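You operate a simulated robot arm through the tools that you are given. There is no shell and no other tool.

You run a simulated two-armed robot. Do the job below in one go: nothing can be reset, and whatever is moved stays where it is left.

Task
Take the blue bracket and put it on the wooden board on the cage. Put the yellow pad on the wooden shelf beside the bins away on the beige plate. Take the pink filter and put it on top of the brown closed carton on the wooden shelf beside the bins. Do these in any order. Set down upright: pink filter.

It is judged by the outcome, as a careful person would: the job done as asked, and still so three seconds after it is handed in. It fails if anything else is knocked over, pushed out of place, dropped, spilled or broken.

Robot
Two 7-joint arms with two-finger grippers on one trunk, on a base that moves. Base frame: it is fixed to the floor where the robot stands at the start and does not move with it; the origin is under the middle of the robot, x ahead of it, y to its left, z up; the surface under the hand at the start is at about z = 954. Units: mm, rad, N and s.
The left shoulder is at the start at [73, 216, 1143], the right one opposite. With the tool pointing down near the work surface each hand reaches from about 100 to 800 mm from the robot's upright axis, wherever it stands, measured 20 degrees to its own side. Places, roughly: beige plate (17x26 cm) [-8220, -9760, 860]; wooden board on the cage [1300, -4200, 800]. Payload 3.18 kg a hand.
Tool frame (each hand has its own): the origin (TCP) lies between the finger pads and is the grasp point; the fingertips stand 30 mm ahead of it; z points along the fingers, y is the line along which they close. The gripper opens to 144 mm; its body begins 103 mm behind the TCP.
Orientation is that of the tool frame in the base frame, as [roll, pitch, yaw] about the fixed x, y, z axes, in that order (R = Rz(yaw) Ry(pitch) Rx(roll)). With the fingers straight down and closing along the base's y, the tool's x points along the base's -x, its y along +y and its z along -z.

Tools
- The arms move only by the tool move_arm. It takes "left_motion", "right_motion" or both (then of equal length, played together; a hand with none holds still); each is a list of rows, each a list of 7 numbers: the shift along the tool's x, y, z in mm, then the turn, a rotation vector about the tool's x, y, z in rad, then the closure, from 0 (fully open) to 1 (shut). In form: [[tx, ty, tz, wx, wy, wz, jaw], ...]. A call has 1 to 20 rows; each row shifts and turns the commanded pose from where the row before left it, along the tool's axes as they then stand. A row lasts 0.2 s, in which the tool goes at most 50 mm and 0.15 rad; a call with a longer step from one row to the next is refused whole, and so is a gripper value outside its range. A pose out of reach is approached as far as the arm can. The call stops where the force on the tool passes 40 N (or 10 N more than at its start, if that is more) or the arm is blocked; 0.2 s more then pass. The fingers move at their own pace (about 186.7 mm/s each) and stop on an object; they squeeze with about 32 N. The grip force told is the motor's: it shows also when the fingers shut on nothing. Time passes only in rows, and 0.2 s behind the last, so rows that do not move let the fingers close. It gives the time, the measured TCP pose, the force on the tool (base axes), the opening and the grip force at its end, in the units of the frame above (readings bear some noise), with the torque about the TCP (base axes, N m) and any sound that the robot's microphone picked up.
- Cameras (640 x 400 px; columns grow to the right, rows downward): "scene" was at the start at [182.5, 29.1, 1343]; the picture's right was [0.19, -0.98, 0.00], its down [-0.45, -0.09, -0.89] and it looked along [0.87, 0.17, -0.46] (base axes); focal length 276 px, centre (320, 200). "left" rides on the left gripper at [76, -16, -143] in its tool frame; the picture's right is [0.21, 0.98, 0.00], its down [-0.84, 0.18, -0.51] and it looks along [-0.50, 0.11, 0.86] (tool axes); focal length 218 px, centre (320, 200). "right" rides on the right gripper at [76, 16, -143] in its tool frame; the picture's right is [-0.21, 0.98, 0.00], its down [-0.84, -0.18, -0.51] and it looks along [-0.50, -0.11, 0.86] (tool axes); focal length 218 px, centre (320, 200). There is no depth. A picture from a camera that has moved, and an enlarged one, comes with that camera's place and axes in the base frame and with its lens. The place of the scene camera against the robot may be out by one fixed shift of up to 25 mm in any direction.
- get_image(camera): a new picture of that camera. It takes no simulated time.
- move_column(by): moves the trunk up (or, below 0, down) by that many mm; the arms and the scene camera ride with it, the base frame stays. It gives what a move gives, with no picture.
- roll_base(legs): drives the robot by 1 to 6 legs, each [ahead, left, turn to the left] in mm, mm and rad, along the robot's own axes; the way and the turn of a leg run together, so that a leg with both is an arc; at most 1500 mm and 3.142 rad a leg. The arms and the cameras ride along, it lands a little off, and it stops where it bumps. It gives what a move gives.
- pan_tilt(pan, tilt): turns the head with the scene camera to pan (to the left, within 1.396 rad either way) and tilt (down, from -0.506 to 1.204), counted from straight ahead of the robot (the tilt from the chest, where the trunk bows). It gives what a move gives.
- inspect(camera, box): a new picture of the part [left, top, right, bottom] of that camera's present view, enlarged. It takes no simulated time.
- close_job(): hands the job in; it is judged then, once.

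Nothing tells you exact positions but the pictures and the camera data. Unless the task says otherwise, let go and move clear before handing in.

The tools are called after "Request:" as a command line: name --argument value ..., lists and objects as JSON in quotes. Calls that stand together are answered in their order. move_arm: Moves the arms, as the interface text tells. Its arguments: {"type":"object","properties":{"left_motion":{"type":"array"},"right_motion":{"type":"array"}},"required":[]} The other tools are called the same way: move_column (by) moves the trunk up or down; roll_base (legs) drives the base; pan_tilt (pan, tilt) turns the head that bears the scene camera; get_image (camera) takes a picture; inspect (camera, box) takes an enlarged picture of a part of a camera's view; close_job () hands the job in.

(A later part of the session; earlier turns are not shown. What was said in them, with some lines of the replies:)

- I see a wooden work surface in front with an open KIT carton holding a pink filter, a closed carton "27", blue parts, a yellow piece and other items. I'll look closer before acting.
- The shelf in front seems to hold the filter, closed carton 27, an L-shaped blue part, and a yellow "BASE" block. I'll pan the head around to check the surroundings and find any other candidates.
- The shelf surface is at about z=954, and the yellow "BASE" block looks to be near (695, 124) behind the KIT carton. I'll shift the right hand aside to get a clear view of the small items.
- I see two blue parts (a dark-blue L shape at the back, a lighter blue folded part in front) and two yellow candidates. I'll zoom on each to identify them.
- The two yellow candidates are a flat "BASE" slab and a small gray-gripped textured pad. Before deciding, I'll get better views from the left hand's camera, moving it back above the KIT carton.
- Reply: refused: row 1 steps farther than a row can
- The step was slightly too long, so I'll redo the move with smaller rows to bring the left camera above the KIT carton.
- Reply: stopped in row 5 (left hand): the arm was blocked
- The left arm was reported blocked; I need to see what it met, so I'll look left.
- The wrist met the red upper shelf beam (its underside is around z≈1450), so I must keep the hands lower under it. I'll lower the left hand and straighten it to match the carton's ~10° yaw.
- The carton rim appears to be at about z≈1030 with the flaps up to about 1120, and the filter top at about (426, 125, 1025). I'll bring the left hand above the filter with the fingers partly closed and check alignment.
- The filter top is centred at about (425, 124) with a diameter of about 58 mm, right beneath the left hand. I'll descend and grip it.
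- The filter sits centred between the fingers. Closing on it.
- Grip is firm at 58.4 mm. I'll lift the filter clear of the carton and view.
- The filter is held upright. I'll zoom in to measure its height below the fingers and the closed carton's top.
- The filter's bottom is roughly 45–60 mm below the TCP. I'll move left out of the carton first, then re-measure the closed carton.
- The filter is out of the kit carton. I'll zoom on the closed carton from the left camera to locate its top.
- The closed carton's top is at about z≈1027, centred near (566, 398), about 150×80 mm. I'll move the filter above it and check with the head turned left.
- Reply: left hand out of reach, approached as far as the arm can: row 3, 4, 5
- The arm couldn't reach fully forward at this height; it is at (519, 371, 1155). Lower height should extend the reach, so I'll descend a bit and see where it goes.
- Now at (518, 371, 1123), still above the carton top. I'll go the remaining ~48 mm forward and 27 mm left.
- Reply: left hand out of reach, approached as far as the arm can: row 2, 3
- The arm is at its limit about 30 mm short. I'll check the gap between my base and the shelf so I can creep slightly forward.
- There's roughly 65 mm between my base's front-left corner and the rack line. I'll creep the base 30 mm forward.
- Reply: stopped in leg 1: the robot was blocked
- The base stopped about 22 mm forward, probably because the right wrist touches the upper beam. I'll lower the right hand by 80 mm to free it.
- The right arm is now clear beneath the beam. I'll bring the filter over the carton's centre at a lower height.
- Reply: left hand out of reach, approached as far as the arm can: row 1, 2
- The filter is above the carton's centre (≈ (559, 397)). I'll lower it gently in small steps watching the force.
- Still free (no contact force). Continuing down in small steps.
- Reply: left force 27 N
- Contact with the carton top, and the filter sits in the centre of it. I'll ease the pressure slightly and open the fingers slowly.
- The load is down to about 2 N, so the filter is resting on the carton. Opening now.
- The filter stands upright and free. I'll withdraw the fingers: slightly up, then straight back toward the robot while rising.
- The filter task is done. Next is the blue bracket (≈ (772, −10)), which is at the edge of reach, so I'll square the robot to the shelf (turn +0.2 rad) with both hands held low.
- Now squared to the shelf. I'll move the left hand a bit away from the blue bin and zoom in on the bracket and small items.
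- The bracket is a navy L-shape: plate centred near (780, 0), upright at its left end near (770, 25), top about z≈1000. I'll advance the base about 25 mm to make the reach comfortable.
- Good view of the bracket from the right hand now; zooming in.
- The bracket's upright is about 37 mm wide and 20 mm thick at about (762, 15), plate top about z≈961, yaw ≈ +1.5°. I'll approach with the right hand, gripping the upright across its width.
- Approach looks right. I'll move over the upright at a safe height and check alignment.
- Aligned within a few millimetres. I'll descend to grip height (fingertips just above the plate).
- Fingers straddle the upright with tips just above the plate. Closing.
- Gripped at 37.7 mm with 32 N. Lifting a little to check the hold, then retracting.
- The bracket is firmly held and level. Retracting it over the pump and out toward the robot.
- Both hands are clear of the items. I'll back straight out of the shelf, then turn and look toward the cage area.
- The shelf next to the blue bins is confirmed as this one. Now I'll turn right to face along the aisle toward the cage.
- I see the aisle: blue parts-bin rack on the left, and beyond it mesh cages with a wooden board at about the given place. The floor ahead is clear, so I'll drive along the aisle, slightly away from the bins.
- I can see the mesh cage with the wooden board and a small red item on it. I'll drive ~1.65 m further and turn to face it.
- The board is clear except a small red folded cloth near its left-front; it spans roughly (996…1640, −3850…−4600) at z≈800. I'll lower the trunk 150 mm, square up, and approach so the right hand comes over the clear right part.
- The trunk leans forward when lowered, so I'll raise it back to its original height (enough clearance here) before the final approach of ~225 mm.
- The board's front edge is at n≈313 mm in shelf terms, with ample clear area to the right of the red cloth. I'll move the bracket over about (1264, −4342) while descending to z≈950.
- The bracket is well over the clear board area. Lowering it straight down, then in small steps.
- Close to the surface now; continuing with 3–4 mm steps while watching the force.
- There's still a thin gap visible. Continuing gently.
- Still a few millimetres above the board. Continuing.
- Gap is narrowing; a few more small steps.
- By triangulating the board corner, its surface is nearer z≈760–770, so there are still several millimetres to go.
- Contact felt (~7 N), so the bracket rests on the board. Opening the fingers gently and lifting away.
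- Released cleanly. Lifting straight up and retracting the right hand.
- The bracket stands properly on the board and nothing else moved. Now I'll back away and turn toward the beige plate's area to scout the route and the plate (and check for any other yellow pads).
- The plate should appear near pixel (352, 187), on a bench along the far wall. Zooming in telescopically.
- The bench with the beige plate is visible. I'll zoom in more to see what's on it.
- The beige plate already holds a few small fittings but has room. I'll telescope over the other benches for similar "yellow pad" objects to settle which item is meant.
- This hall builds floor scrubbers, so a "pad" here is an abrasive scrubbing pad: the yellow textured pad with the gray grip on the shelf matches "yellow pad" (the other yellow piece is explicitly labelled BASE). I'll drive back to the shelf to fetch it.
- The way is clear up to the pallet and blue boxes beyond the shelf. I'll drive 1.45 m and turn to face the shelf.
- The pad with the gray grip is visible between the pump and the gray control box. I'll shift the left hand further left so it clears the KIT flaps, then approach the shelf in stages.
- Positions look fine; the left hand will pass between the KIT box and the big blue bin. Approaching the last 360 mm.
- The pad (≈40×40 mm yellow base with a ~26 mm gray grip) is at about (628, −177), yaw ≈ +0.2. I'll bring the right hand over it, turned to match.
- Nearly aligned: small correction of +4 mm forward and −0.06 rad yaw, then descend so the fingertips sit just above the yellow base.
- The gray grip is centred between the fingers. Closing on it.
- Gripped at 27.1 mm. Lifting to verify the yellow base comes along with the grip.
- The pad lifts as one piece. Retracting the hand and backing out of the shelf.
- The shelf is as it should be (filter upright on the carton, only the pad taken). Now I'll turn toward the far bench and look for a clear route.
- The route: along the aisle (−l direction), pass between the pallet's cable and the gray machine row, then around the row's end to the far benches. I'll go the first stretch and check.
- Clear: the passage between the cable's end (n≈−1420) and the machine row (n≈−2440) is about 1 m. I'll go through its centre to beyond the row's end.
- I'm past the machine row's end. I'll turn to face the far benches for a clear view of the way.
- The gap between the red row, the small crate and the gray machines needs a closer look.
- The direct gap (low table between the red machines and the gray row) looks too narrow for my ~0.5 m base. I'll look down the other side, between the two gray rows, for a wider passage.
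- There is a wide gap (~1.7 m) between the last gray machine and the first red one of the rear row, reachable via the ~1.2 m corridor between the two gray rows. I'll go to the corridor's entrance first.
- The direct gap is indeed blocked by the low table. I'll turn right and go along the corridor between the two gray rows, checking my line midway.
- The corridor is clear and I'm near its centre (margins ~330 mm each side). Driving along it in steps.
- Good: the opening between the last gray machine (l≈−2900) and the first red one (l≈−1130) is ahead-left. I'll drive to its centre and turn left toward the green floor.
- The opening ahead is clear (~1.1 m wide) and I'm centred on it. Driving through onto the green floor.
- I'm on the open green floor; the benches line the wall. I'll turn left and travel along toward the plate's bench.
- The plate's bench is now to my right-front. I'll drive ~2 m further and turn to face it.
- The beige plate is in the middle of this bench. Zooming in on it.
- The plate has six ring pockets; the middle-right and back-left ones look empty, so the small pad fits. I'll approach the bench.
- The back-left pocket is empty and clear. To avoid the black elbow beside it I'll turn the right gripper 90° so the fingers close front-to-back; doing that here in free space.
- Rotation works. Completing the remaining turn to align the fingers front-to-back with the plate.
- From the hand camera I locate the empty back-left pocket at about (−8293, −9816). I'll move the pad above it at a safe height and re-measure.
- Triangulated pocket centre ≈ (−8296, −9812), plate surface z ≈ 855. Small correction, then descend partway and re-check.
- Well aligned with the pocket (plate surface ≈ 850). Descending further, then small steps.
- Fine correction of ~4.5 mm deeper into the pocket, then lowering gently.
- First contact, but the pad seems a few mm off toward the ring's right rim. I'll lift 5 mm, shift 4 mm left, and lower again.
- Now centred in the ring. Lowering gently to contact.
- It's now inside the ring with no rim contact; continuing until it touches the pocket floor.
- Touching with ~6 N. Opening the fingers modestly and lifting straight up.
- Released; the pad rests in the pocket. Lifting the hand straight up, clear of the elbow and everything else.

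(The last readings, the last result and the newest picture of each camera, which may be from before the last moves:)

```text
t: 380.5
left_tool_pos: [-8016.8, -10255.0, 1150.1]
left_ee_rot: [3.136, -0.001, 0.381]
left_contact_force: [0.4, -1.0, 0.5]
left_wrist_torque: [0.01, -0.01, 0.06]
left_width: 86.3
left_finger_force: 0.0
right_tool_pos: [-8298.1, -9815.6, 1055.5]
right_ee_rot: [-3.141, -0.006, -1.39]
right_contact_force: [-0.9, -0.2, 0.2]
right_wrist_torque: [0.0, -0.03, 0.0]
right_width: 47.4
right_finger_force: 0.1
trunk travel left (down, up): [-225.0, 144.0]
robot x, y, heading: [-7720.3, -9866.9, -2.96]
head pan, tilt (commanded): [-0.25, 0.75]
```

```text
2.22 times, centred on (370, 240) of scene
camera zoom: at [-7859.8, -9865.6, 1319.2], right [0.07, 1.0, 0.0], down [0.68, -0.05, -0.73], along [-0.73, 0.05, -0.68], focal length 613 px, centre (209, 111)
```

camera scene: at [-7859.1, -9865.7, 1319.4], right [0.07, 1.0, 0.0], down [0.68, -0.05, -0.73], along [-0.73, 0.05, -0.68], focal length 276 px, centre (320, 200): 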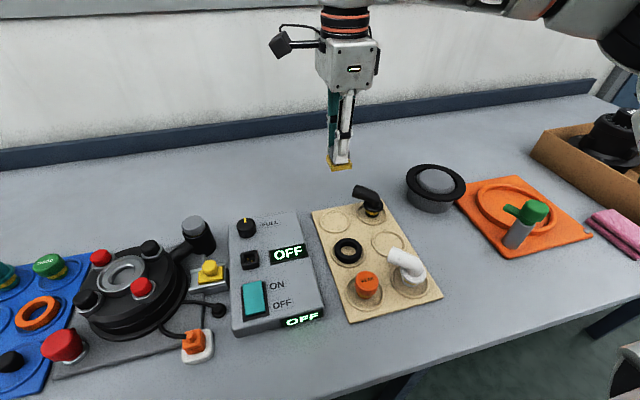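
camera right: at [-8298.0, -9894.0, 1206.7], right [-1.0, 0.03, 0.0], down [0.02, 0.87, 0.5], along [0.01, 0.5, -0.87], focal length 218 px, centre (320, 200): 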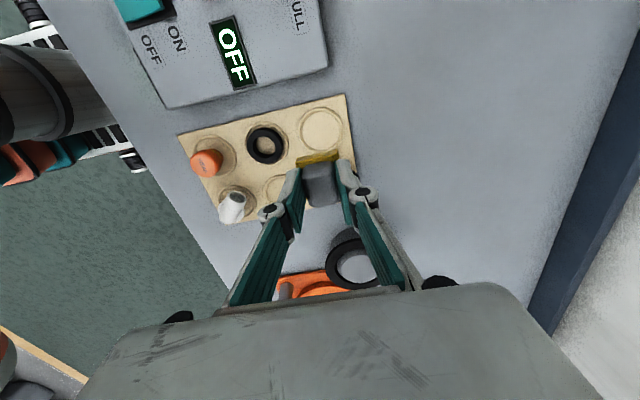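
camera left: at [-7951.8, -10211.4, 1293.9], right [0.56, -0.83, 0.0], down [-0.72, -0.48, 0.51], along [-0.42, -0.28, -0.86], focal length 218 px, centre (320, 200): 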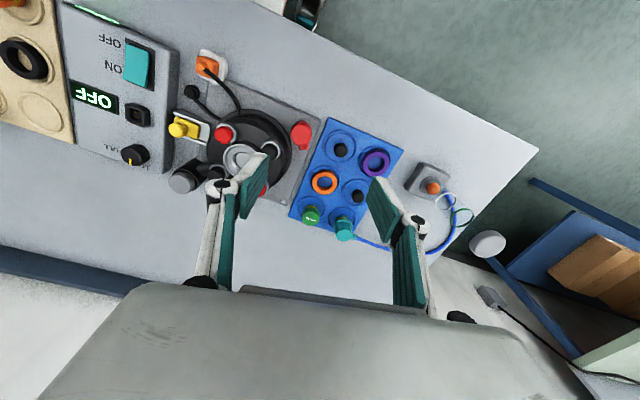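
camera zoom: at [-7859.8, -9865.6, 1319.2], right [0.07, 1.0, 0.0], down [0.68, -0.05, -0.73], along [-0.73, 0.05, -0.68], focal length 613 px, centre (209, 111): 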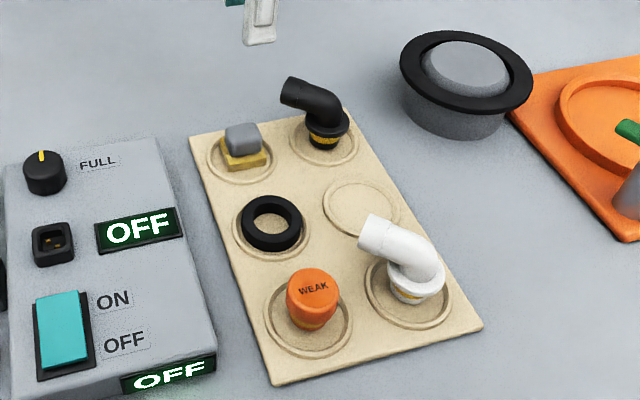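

The pad lies flat in the plate's empty pocket and the neighbouring parts are untouched. I'll back off slightly and double-check my identification by looking at the other pads on the nearby tables.

Request:
roll_base --legs '[[-500, 0, 0]]'

Request:
pan_tilt --pan -1.2 --tilt 0.1

Request:
get_image --camera "scene"

Request:
pan_tilt --pan -0.1 --tilt 0.5

Request:
get_image --camera "scene"

```text
t: 383.5
left_tool_pos: [-7518.3, -10164.6, 1151.5]
left_ee_rot: [3.141, -0.002, 0.383]
left_contact_force: [0.2, 0.0, 0.4]
left_wrist_torque: [0.0, 0.06, -0.02]
left_width: 86.5
left_finger_force: 0.0
right_tool_pos: [-7801.6, -9725.0, 1054.9]
right_ee_rot: [3.139, -0.008, -1.387]
right_contact_force: [0.3, 1.2, -0.1]
right_wrist_torque: [-0.02, 0.04, -0.01]
right_width: 47.4
right_finger_force: 0.0
trunk travel left (down, up): [-225.0, 144.0]
robot x, y, heading: [-7221.8, -9778.1, -2.956]
head pan, tilt (commanded): [-0.25, 0.75]
```

```text
t: 384.7
left_tool_pos: [-7519.3, -10163.4, 1151.6]
left_ee_rot: [-3.141, -0.001, 0.382]
left_contact_force: [-0.1, -0.7, 0.8]
left_wrist_torque: [0.0, 0.02, -0.02]
left_width: 86.2
left_finger_force: 0.1
right_tool_pos: [-7802.9, -9726.3, 1054.3]
right_ee_rot: [3.14, -0.006, -1.386]
right_contact_force: [1.0, 0.3, 0.3]
right_wrist_torque: [-0.02, 0.04, 0.0]
right_width: 47.5
right_finger_force: 0.1
trunk travel left (down, up): [-225.0, 144.0]
robot x, y, heading: [-7218.0, -9779.6, -2.957]
head pan, tilt (commanded): [-1.201, 0.099]
```

```text
taken
camera scene: at [-7329.7, -9701.6, 1378.4], right [0.85, 0.53, 0.0], down [0.05, -0.08, -0.99], along [-0.52, 0.85, -0.1], focal length 276 px, centre (320, 200)
```

scene: 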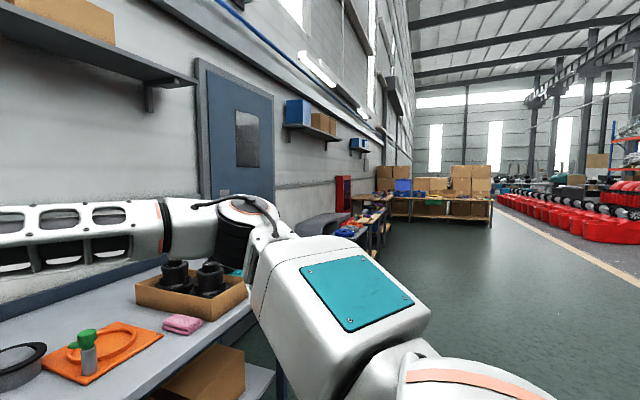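

```text
t: 386.1
left_tool_pos: [-7519.2, -10162.4, 1152.2]
left_ee_rot: [3.14, -0.001, 0.382]
left_contact_force: [0.7, -0.1, 0.3]
left_wrist_torque: [0.02, -0.02, -0.01]
left_width: 86.5
left_finger_force: 0.0
right_tool_pos: [-7803.5, -9726.0, 1054.4]
right_ee_rot: [3.141, -0.007, -1.385]
right_contact_force: [-0.5, -0.2, 0.2]
right_wrist_torque: [-0.01, -0.04, 0.01]
right_width: 47.6
right_finger_force: 0.1
trunk travel left (down, up): [-225.0, 144.0]
robot x, y, heading: [-7221.1, -9781.7, -2.958]
head pan, tilt (commanded): [-0.099, 0.499]
```

```text
taken
camera scene: at [-7371.8, -9787.5, 1341.4], right [-0.08, 1.0, 0.0], down [0.48, 0.04, -0.88], along [-0.88, -0.07, -0.48], focal length 276 px, centre (320, 200)
```

scene: 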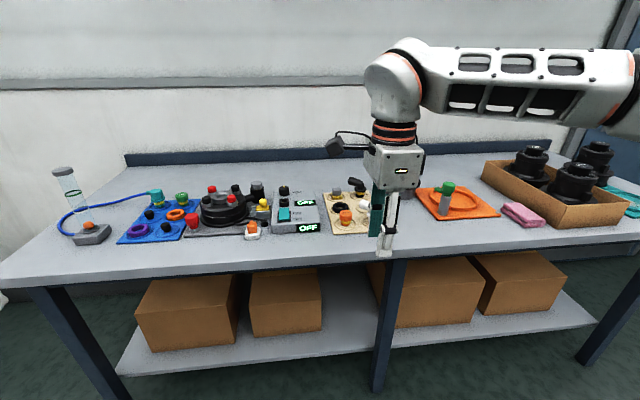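

All bench items are undisturbed. For certainty about the object's name, I'll zoom once on the coloured discs on the tables further along.

Request:
pan_tilt --pan -1.2 --tilt 0.1

Request:
inspect --camera "scene" --box '[320, 180, 400, 245]'

Request:
inspect --camera "scene" --box '[325, 215, 365, 240]'

Request:
inspect --camera "scene" --box '[350, 180, 400, 215]'

```text
t: 387.4
left_tool_pos: [-7519.2, -10163.6, 1152.2]
left_ee_rot: [3.14, -0.003, 0.382]
left_contact_force: [0.1, 0.5, 0.0]
left_wrist_torque: [-0.06, -0.01, -0.01]
left_width: 86.2
left_finger_force: 0.1
right_tool_pos: [-7802.0, -9725.3, 1054.9]
right_ee_rot: [3.139, -0.007, -1.386]
right_contact_force: [0.1, -0.1, -0.2]
right_wrist_torque: [0.02, -0.01, -0.01]
right_width: 47.6
right_finger_force: 0.0
trunk travel left (down, up): [-225.0, 144.0]
robot x, y, heading: [-7221.0, -9777.1, -2.956]
head pan, tilt (commanded): [-1.201, 0.099]
```

```text
6.15 times, centred on (360, 212) of scene
camera zoom: at [-7329.7, -9701.6, 1378.4], right [0.85, 0.53, 0.0], down [0.05, -0.08, -0.99], along [-0.52, 0.85, -0.1], focal length 1698 px, centre (74, 123)
```

zoom: 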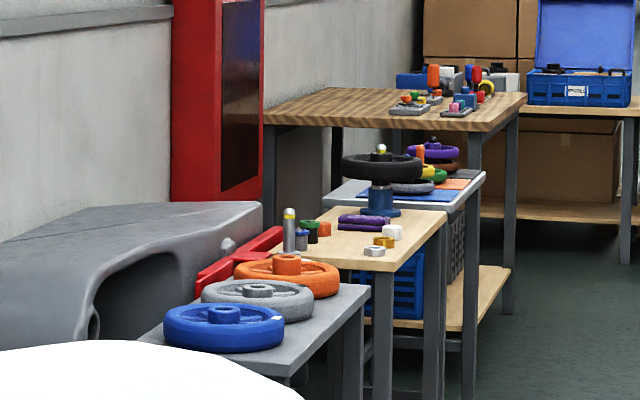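

```text
16.00 times, centred on (345, 228) of scene
camera zoom: at [-7329.7, -9701.6, 1378.4], right [0.85, 0.53, 0.0], down [0.05, -0.08, -0.99], along [-0.52, 0.85, -0.1], focal length 4416 px, centre (-80, -240)
```

zoom: 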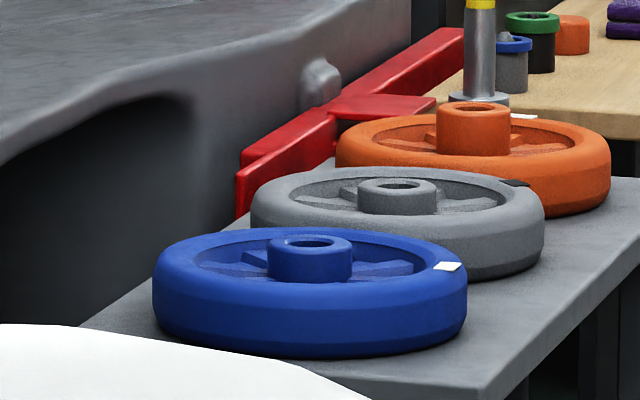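

```text
11.43 times, centred on (375, 198) of scene
camera zoom: at [-7329.7, -9701.6, 1378.4], right [0.85, 0.53, 0.0], down [0.05, -0.08, -0.99], along [-0.52, 0.85, -0.1], focal length 3154 px, centre (-309, 229)
```

zoom: 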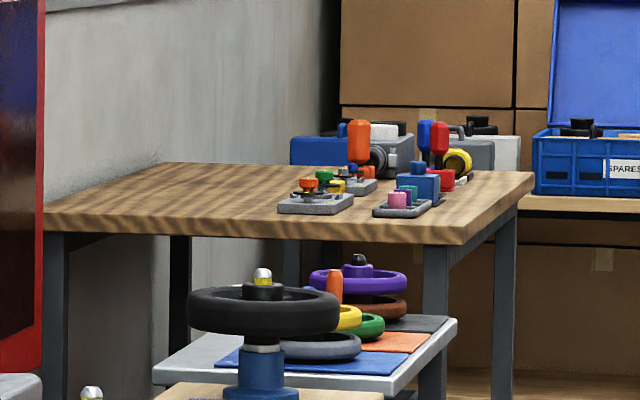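

Those are wheels and rings, not pads. One more look: the other wooden bench had small teal and yellowish oval items; I'll turn to zoom on them.

Request:
roll_base --legs '[[-300, 0, 0], [0, 0, 1.5]]'

Request:
pan_tilt --pan 1.0 --tilt 0.1

Request:
get_image --camera "scene"

Request:
pan_tilt --pan 0.3 --tilt 0.1

Request:
get_image --camera "scene"

```text
t: 393.1
left_tool_pos: [-6558.1, -10040.0, 1150.7]
left_ee_rot: [3.14, -0.001, 1.899]
left_contact_force: [0.2, 0.4, -0.1]
left_wrist_torque: [-0.02, 0.06, 0.01]
left_width: 86.2
left_finger_force: 0.0
right_tool_pos: [-7010.8, -10297.5, 1055.4]
right_ee_rot: [3.139, -0.007, 0.127]
right_contact_force: [-0.5, -0.2, 0.1]
right_wrist_torque: [0.02, -0.01, 0.0]
right_width: 47.4
right_finger_force: 0.0
trunk travel left (down, up): [-225.0, 144.0]
robot x, y, heading: [-6927.6, -9719.9, -1.447]
head pan, tilt (commanded): [-1.201, 0.099]
```

```text
t: 395.2
left_tool_pos: [-6558.6, -10040.2, 1150.9]
left_ee_rot: [3.14, -0.002, 1.898]
left_contact_force: [-0.6, -0.6, 0.6]
left_wrist_torque: [-0.01, 0.01, -0.01]
left_width: 86.3
left_finger_force: 0.1
right_tool_pos: [-7011.0, -10298.2, 1056.0]
right_ee_rot: [3.141, -0.008, 0.13]
right_contact_force: [-0.3, 0.7, 0.2]
right_wrist_torque: [0.04, 0.02, 0.02]
right_width: 47.6
right_finger_force: 0.0
trunk travel left (down, up): [-225.0, 144.0]
robot x, y, heading: [-6928.2, -9721.3, -1.441]
head pan, tilt (commanded): [1.0, 0.099]
```

```text
taken
camera scene: at [-6818.2, -9825.7, 1378.4], right [-0.43, -0.9, 0.0], down [-0.09, 0.04, -1.0], along [0.9, -0.43, -0.1], focal length 276 px, centre (320, 200)
```

scene: 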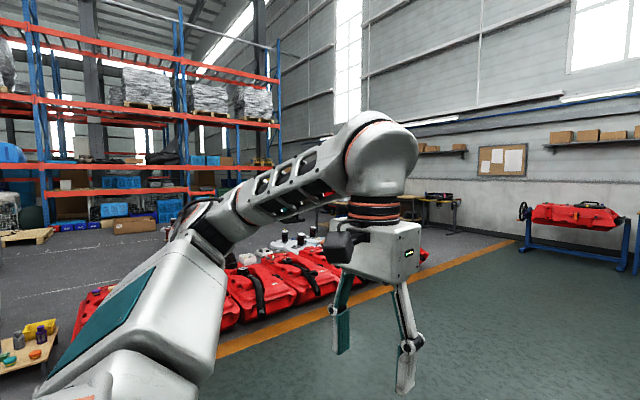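

```text
t: 396.3
left_tool_pos: [-6559.5, -10040.1, 1150.7]
left_ee_rot: [3.141, -0.001, 1.9]
left_contact_force: [-1.1, 0.2, -0.2]
left_wrist_torque: [0.03, 0.0, -0.01]
left_width: 86.4
left_finger_force: 0.0
right_tool_pos: [-7011.1, -10298.2, 1055.2]
right_ee_rot: [3.139, -0.009, 0.127]
right_contact_force: [0.7, 0.4, -0.2]
right_wrist_torque: [0.0, -0.01, -0.01]
right_width: 47.5
right_finger_force: 0.0
trunk travel left (down, up): [-225.0, 144.0]
robot x, y, heading: [-6923.6, -9719.9, -1.437]
head pan, tilt (commanded): [0.3, 0.099]
```

```text
taken
camera scene: at [-6863.1, -9869.9, 1378.4], right [-0.91, -0.42, 0.0], down [-0.04, 0.09, -1.0], along [0.41, -0.9, -0.1], focal length 276 px, centre (320, 200)
```

scene: 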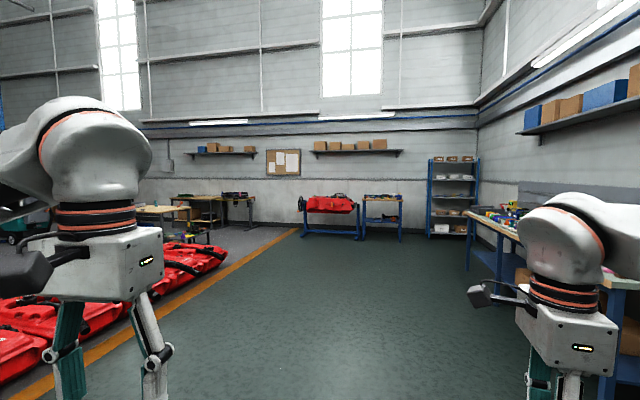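

Request:
inspect --camera "scene" --box '[135, 185, 195, 225]'

Request:
inspect --camera "scene" --box '[155, 225, 215, 250]'

Request:
inspect --camera "scene" --box '[355, 180, 485, 245]'

Request:
inspect --camera "scene" --box '[460, 190, 530, 240]'

```text
10.00 times, centred on (165, 205) of scene
camera zoom: at [-6863.1, -9869.9, 1378.4], right [-0.91, -0.42, 0.0], down [-0.04, 0.09, -1.0], along [0.41, -0.9, -0.1], focal length 2760 px, centre (1870, 150)
```

zoom: 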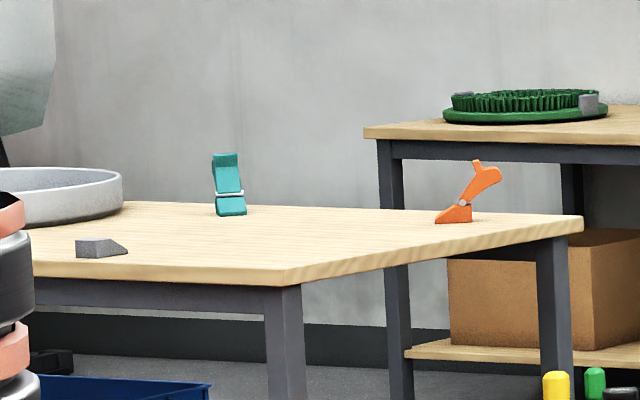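

```text
10.67 times, centred on (185, 238) of scene
camera zoom: at [-6863.1, -9869.9, 1378.4], right [-0.91, -0.42, 0.0], down [-0.04, 0.09, -1.0], along [0.41, -0.9, -0.1], focal length 2944 px, centre (1760, -200)
```

zoom: 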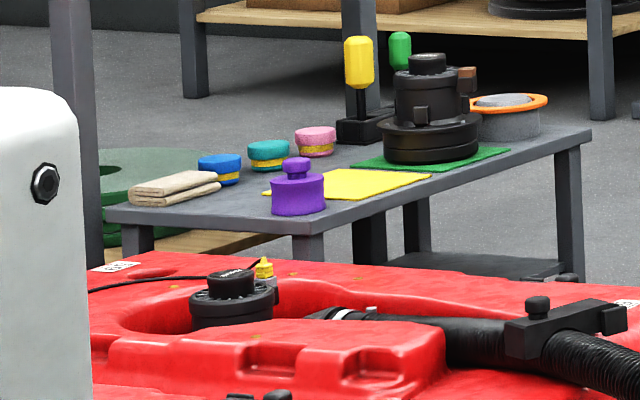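

```text
4.92 times, centred on (420, 212) of scene
camera zoom: at [-6863.1, -9869.9, 1378.4], right [-0.91, -0.42, 0.0], down [-0.04, 0.09, -1.0], along [0.41, -0.9, -0.1], focal length 1359 px, centre (-172, 138)
```

zoom: 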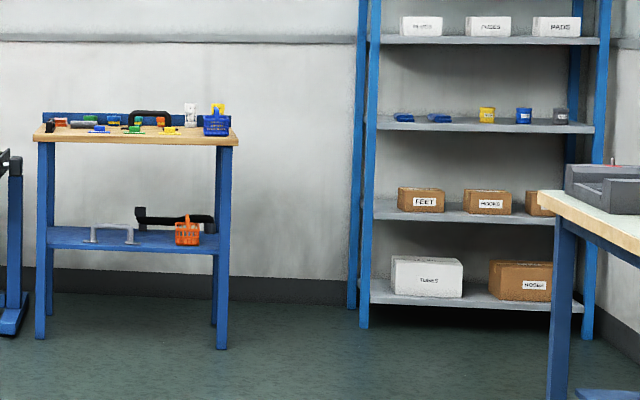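

```text
8.00 times, centred on (495, 215) of scene
camera zoom: at [-6863.1, -9869.9, 1378.4], right [-0.91, -0.42, 0.0], down [-0.04, 0.09, -1.0], along [0.41, -0.9, -0.1], focal length 2208 px, centre (-1080, 80)
```

zoom: 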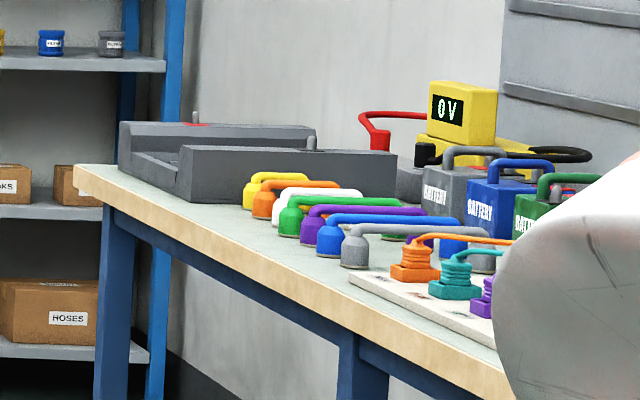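

All three jobs are done. The pink filter stands upright on the closed carton, the blue bracket is on the cage's wooden board, and the yellow pad is in an empty pocket of the beige plate. I took "yellow pad" to mean the scrubbing pad with the gray grip, not the yellow piece labelled BASE. Both hands are empty and clear, so I'm handing in.

Request:
close_job

```text
The job is handed in.
```

I finished all three moves and handed the job in. The one uncertainty is which yellow object you meant, explained under the yellow pad. Nothing was visibly knocked over or moved out of place, and both hands ended empty and clear.

- **Pink filter:** it stands upright in the middle of the closed carton's top, on the shelf beside the bins.
- **Blue bracket:** I took the dark-blue L-shaped part, not the lighter blue cradle. It sits flat on the wooden board on the cage, to the right of the red cloth.
- **Yellow pad:** the shelf had two yellow candidates: a small scrubbing pad with a gray grip, and a flat piece labelled BASE. I took the scrubbing pad, because labels elsewhere in the hall name the thing they are on. It lies flat in the empty back-left pocket of the beige plate. If you meant the BASE piece, this part is wrong.

Early on, the left arm touched the shelf's upper beam, and the base was blocked once while creeping forward. I saw no effect on anything around it.
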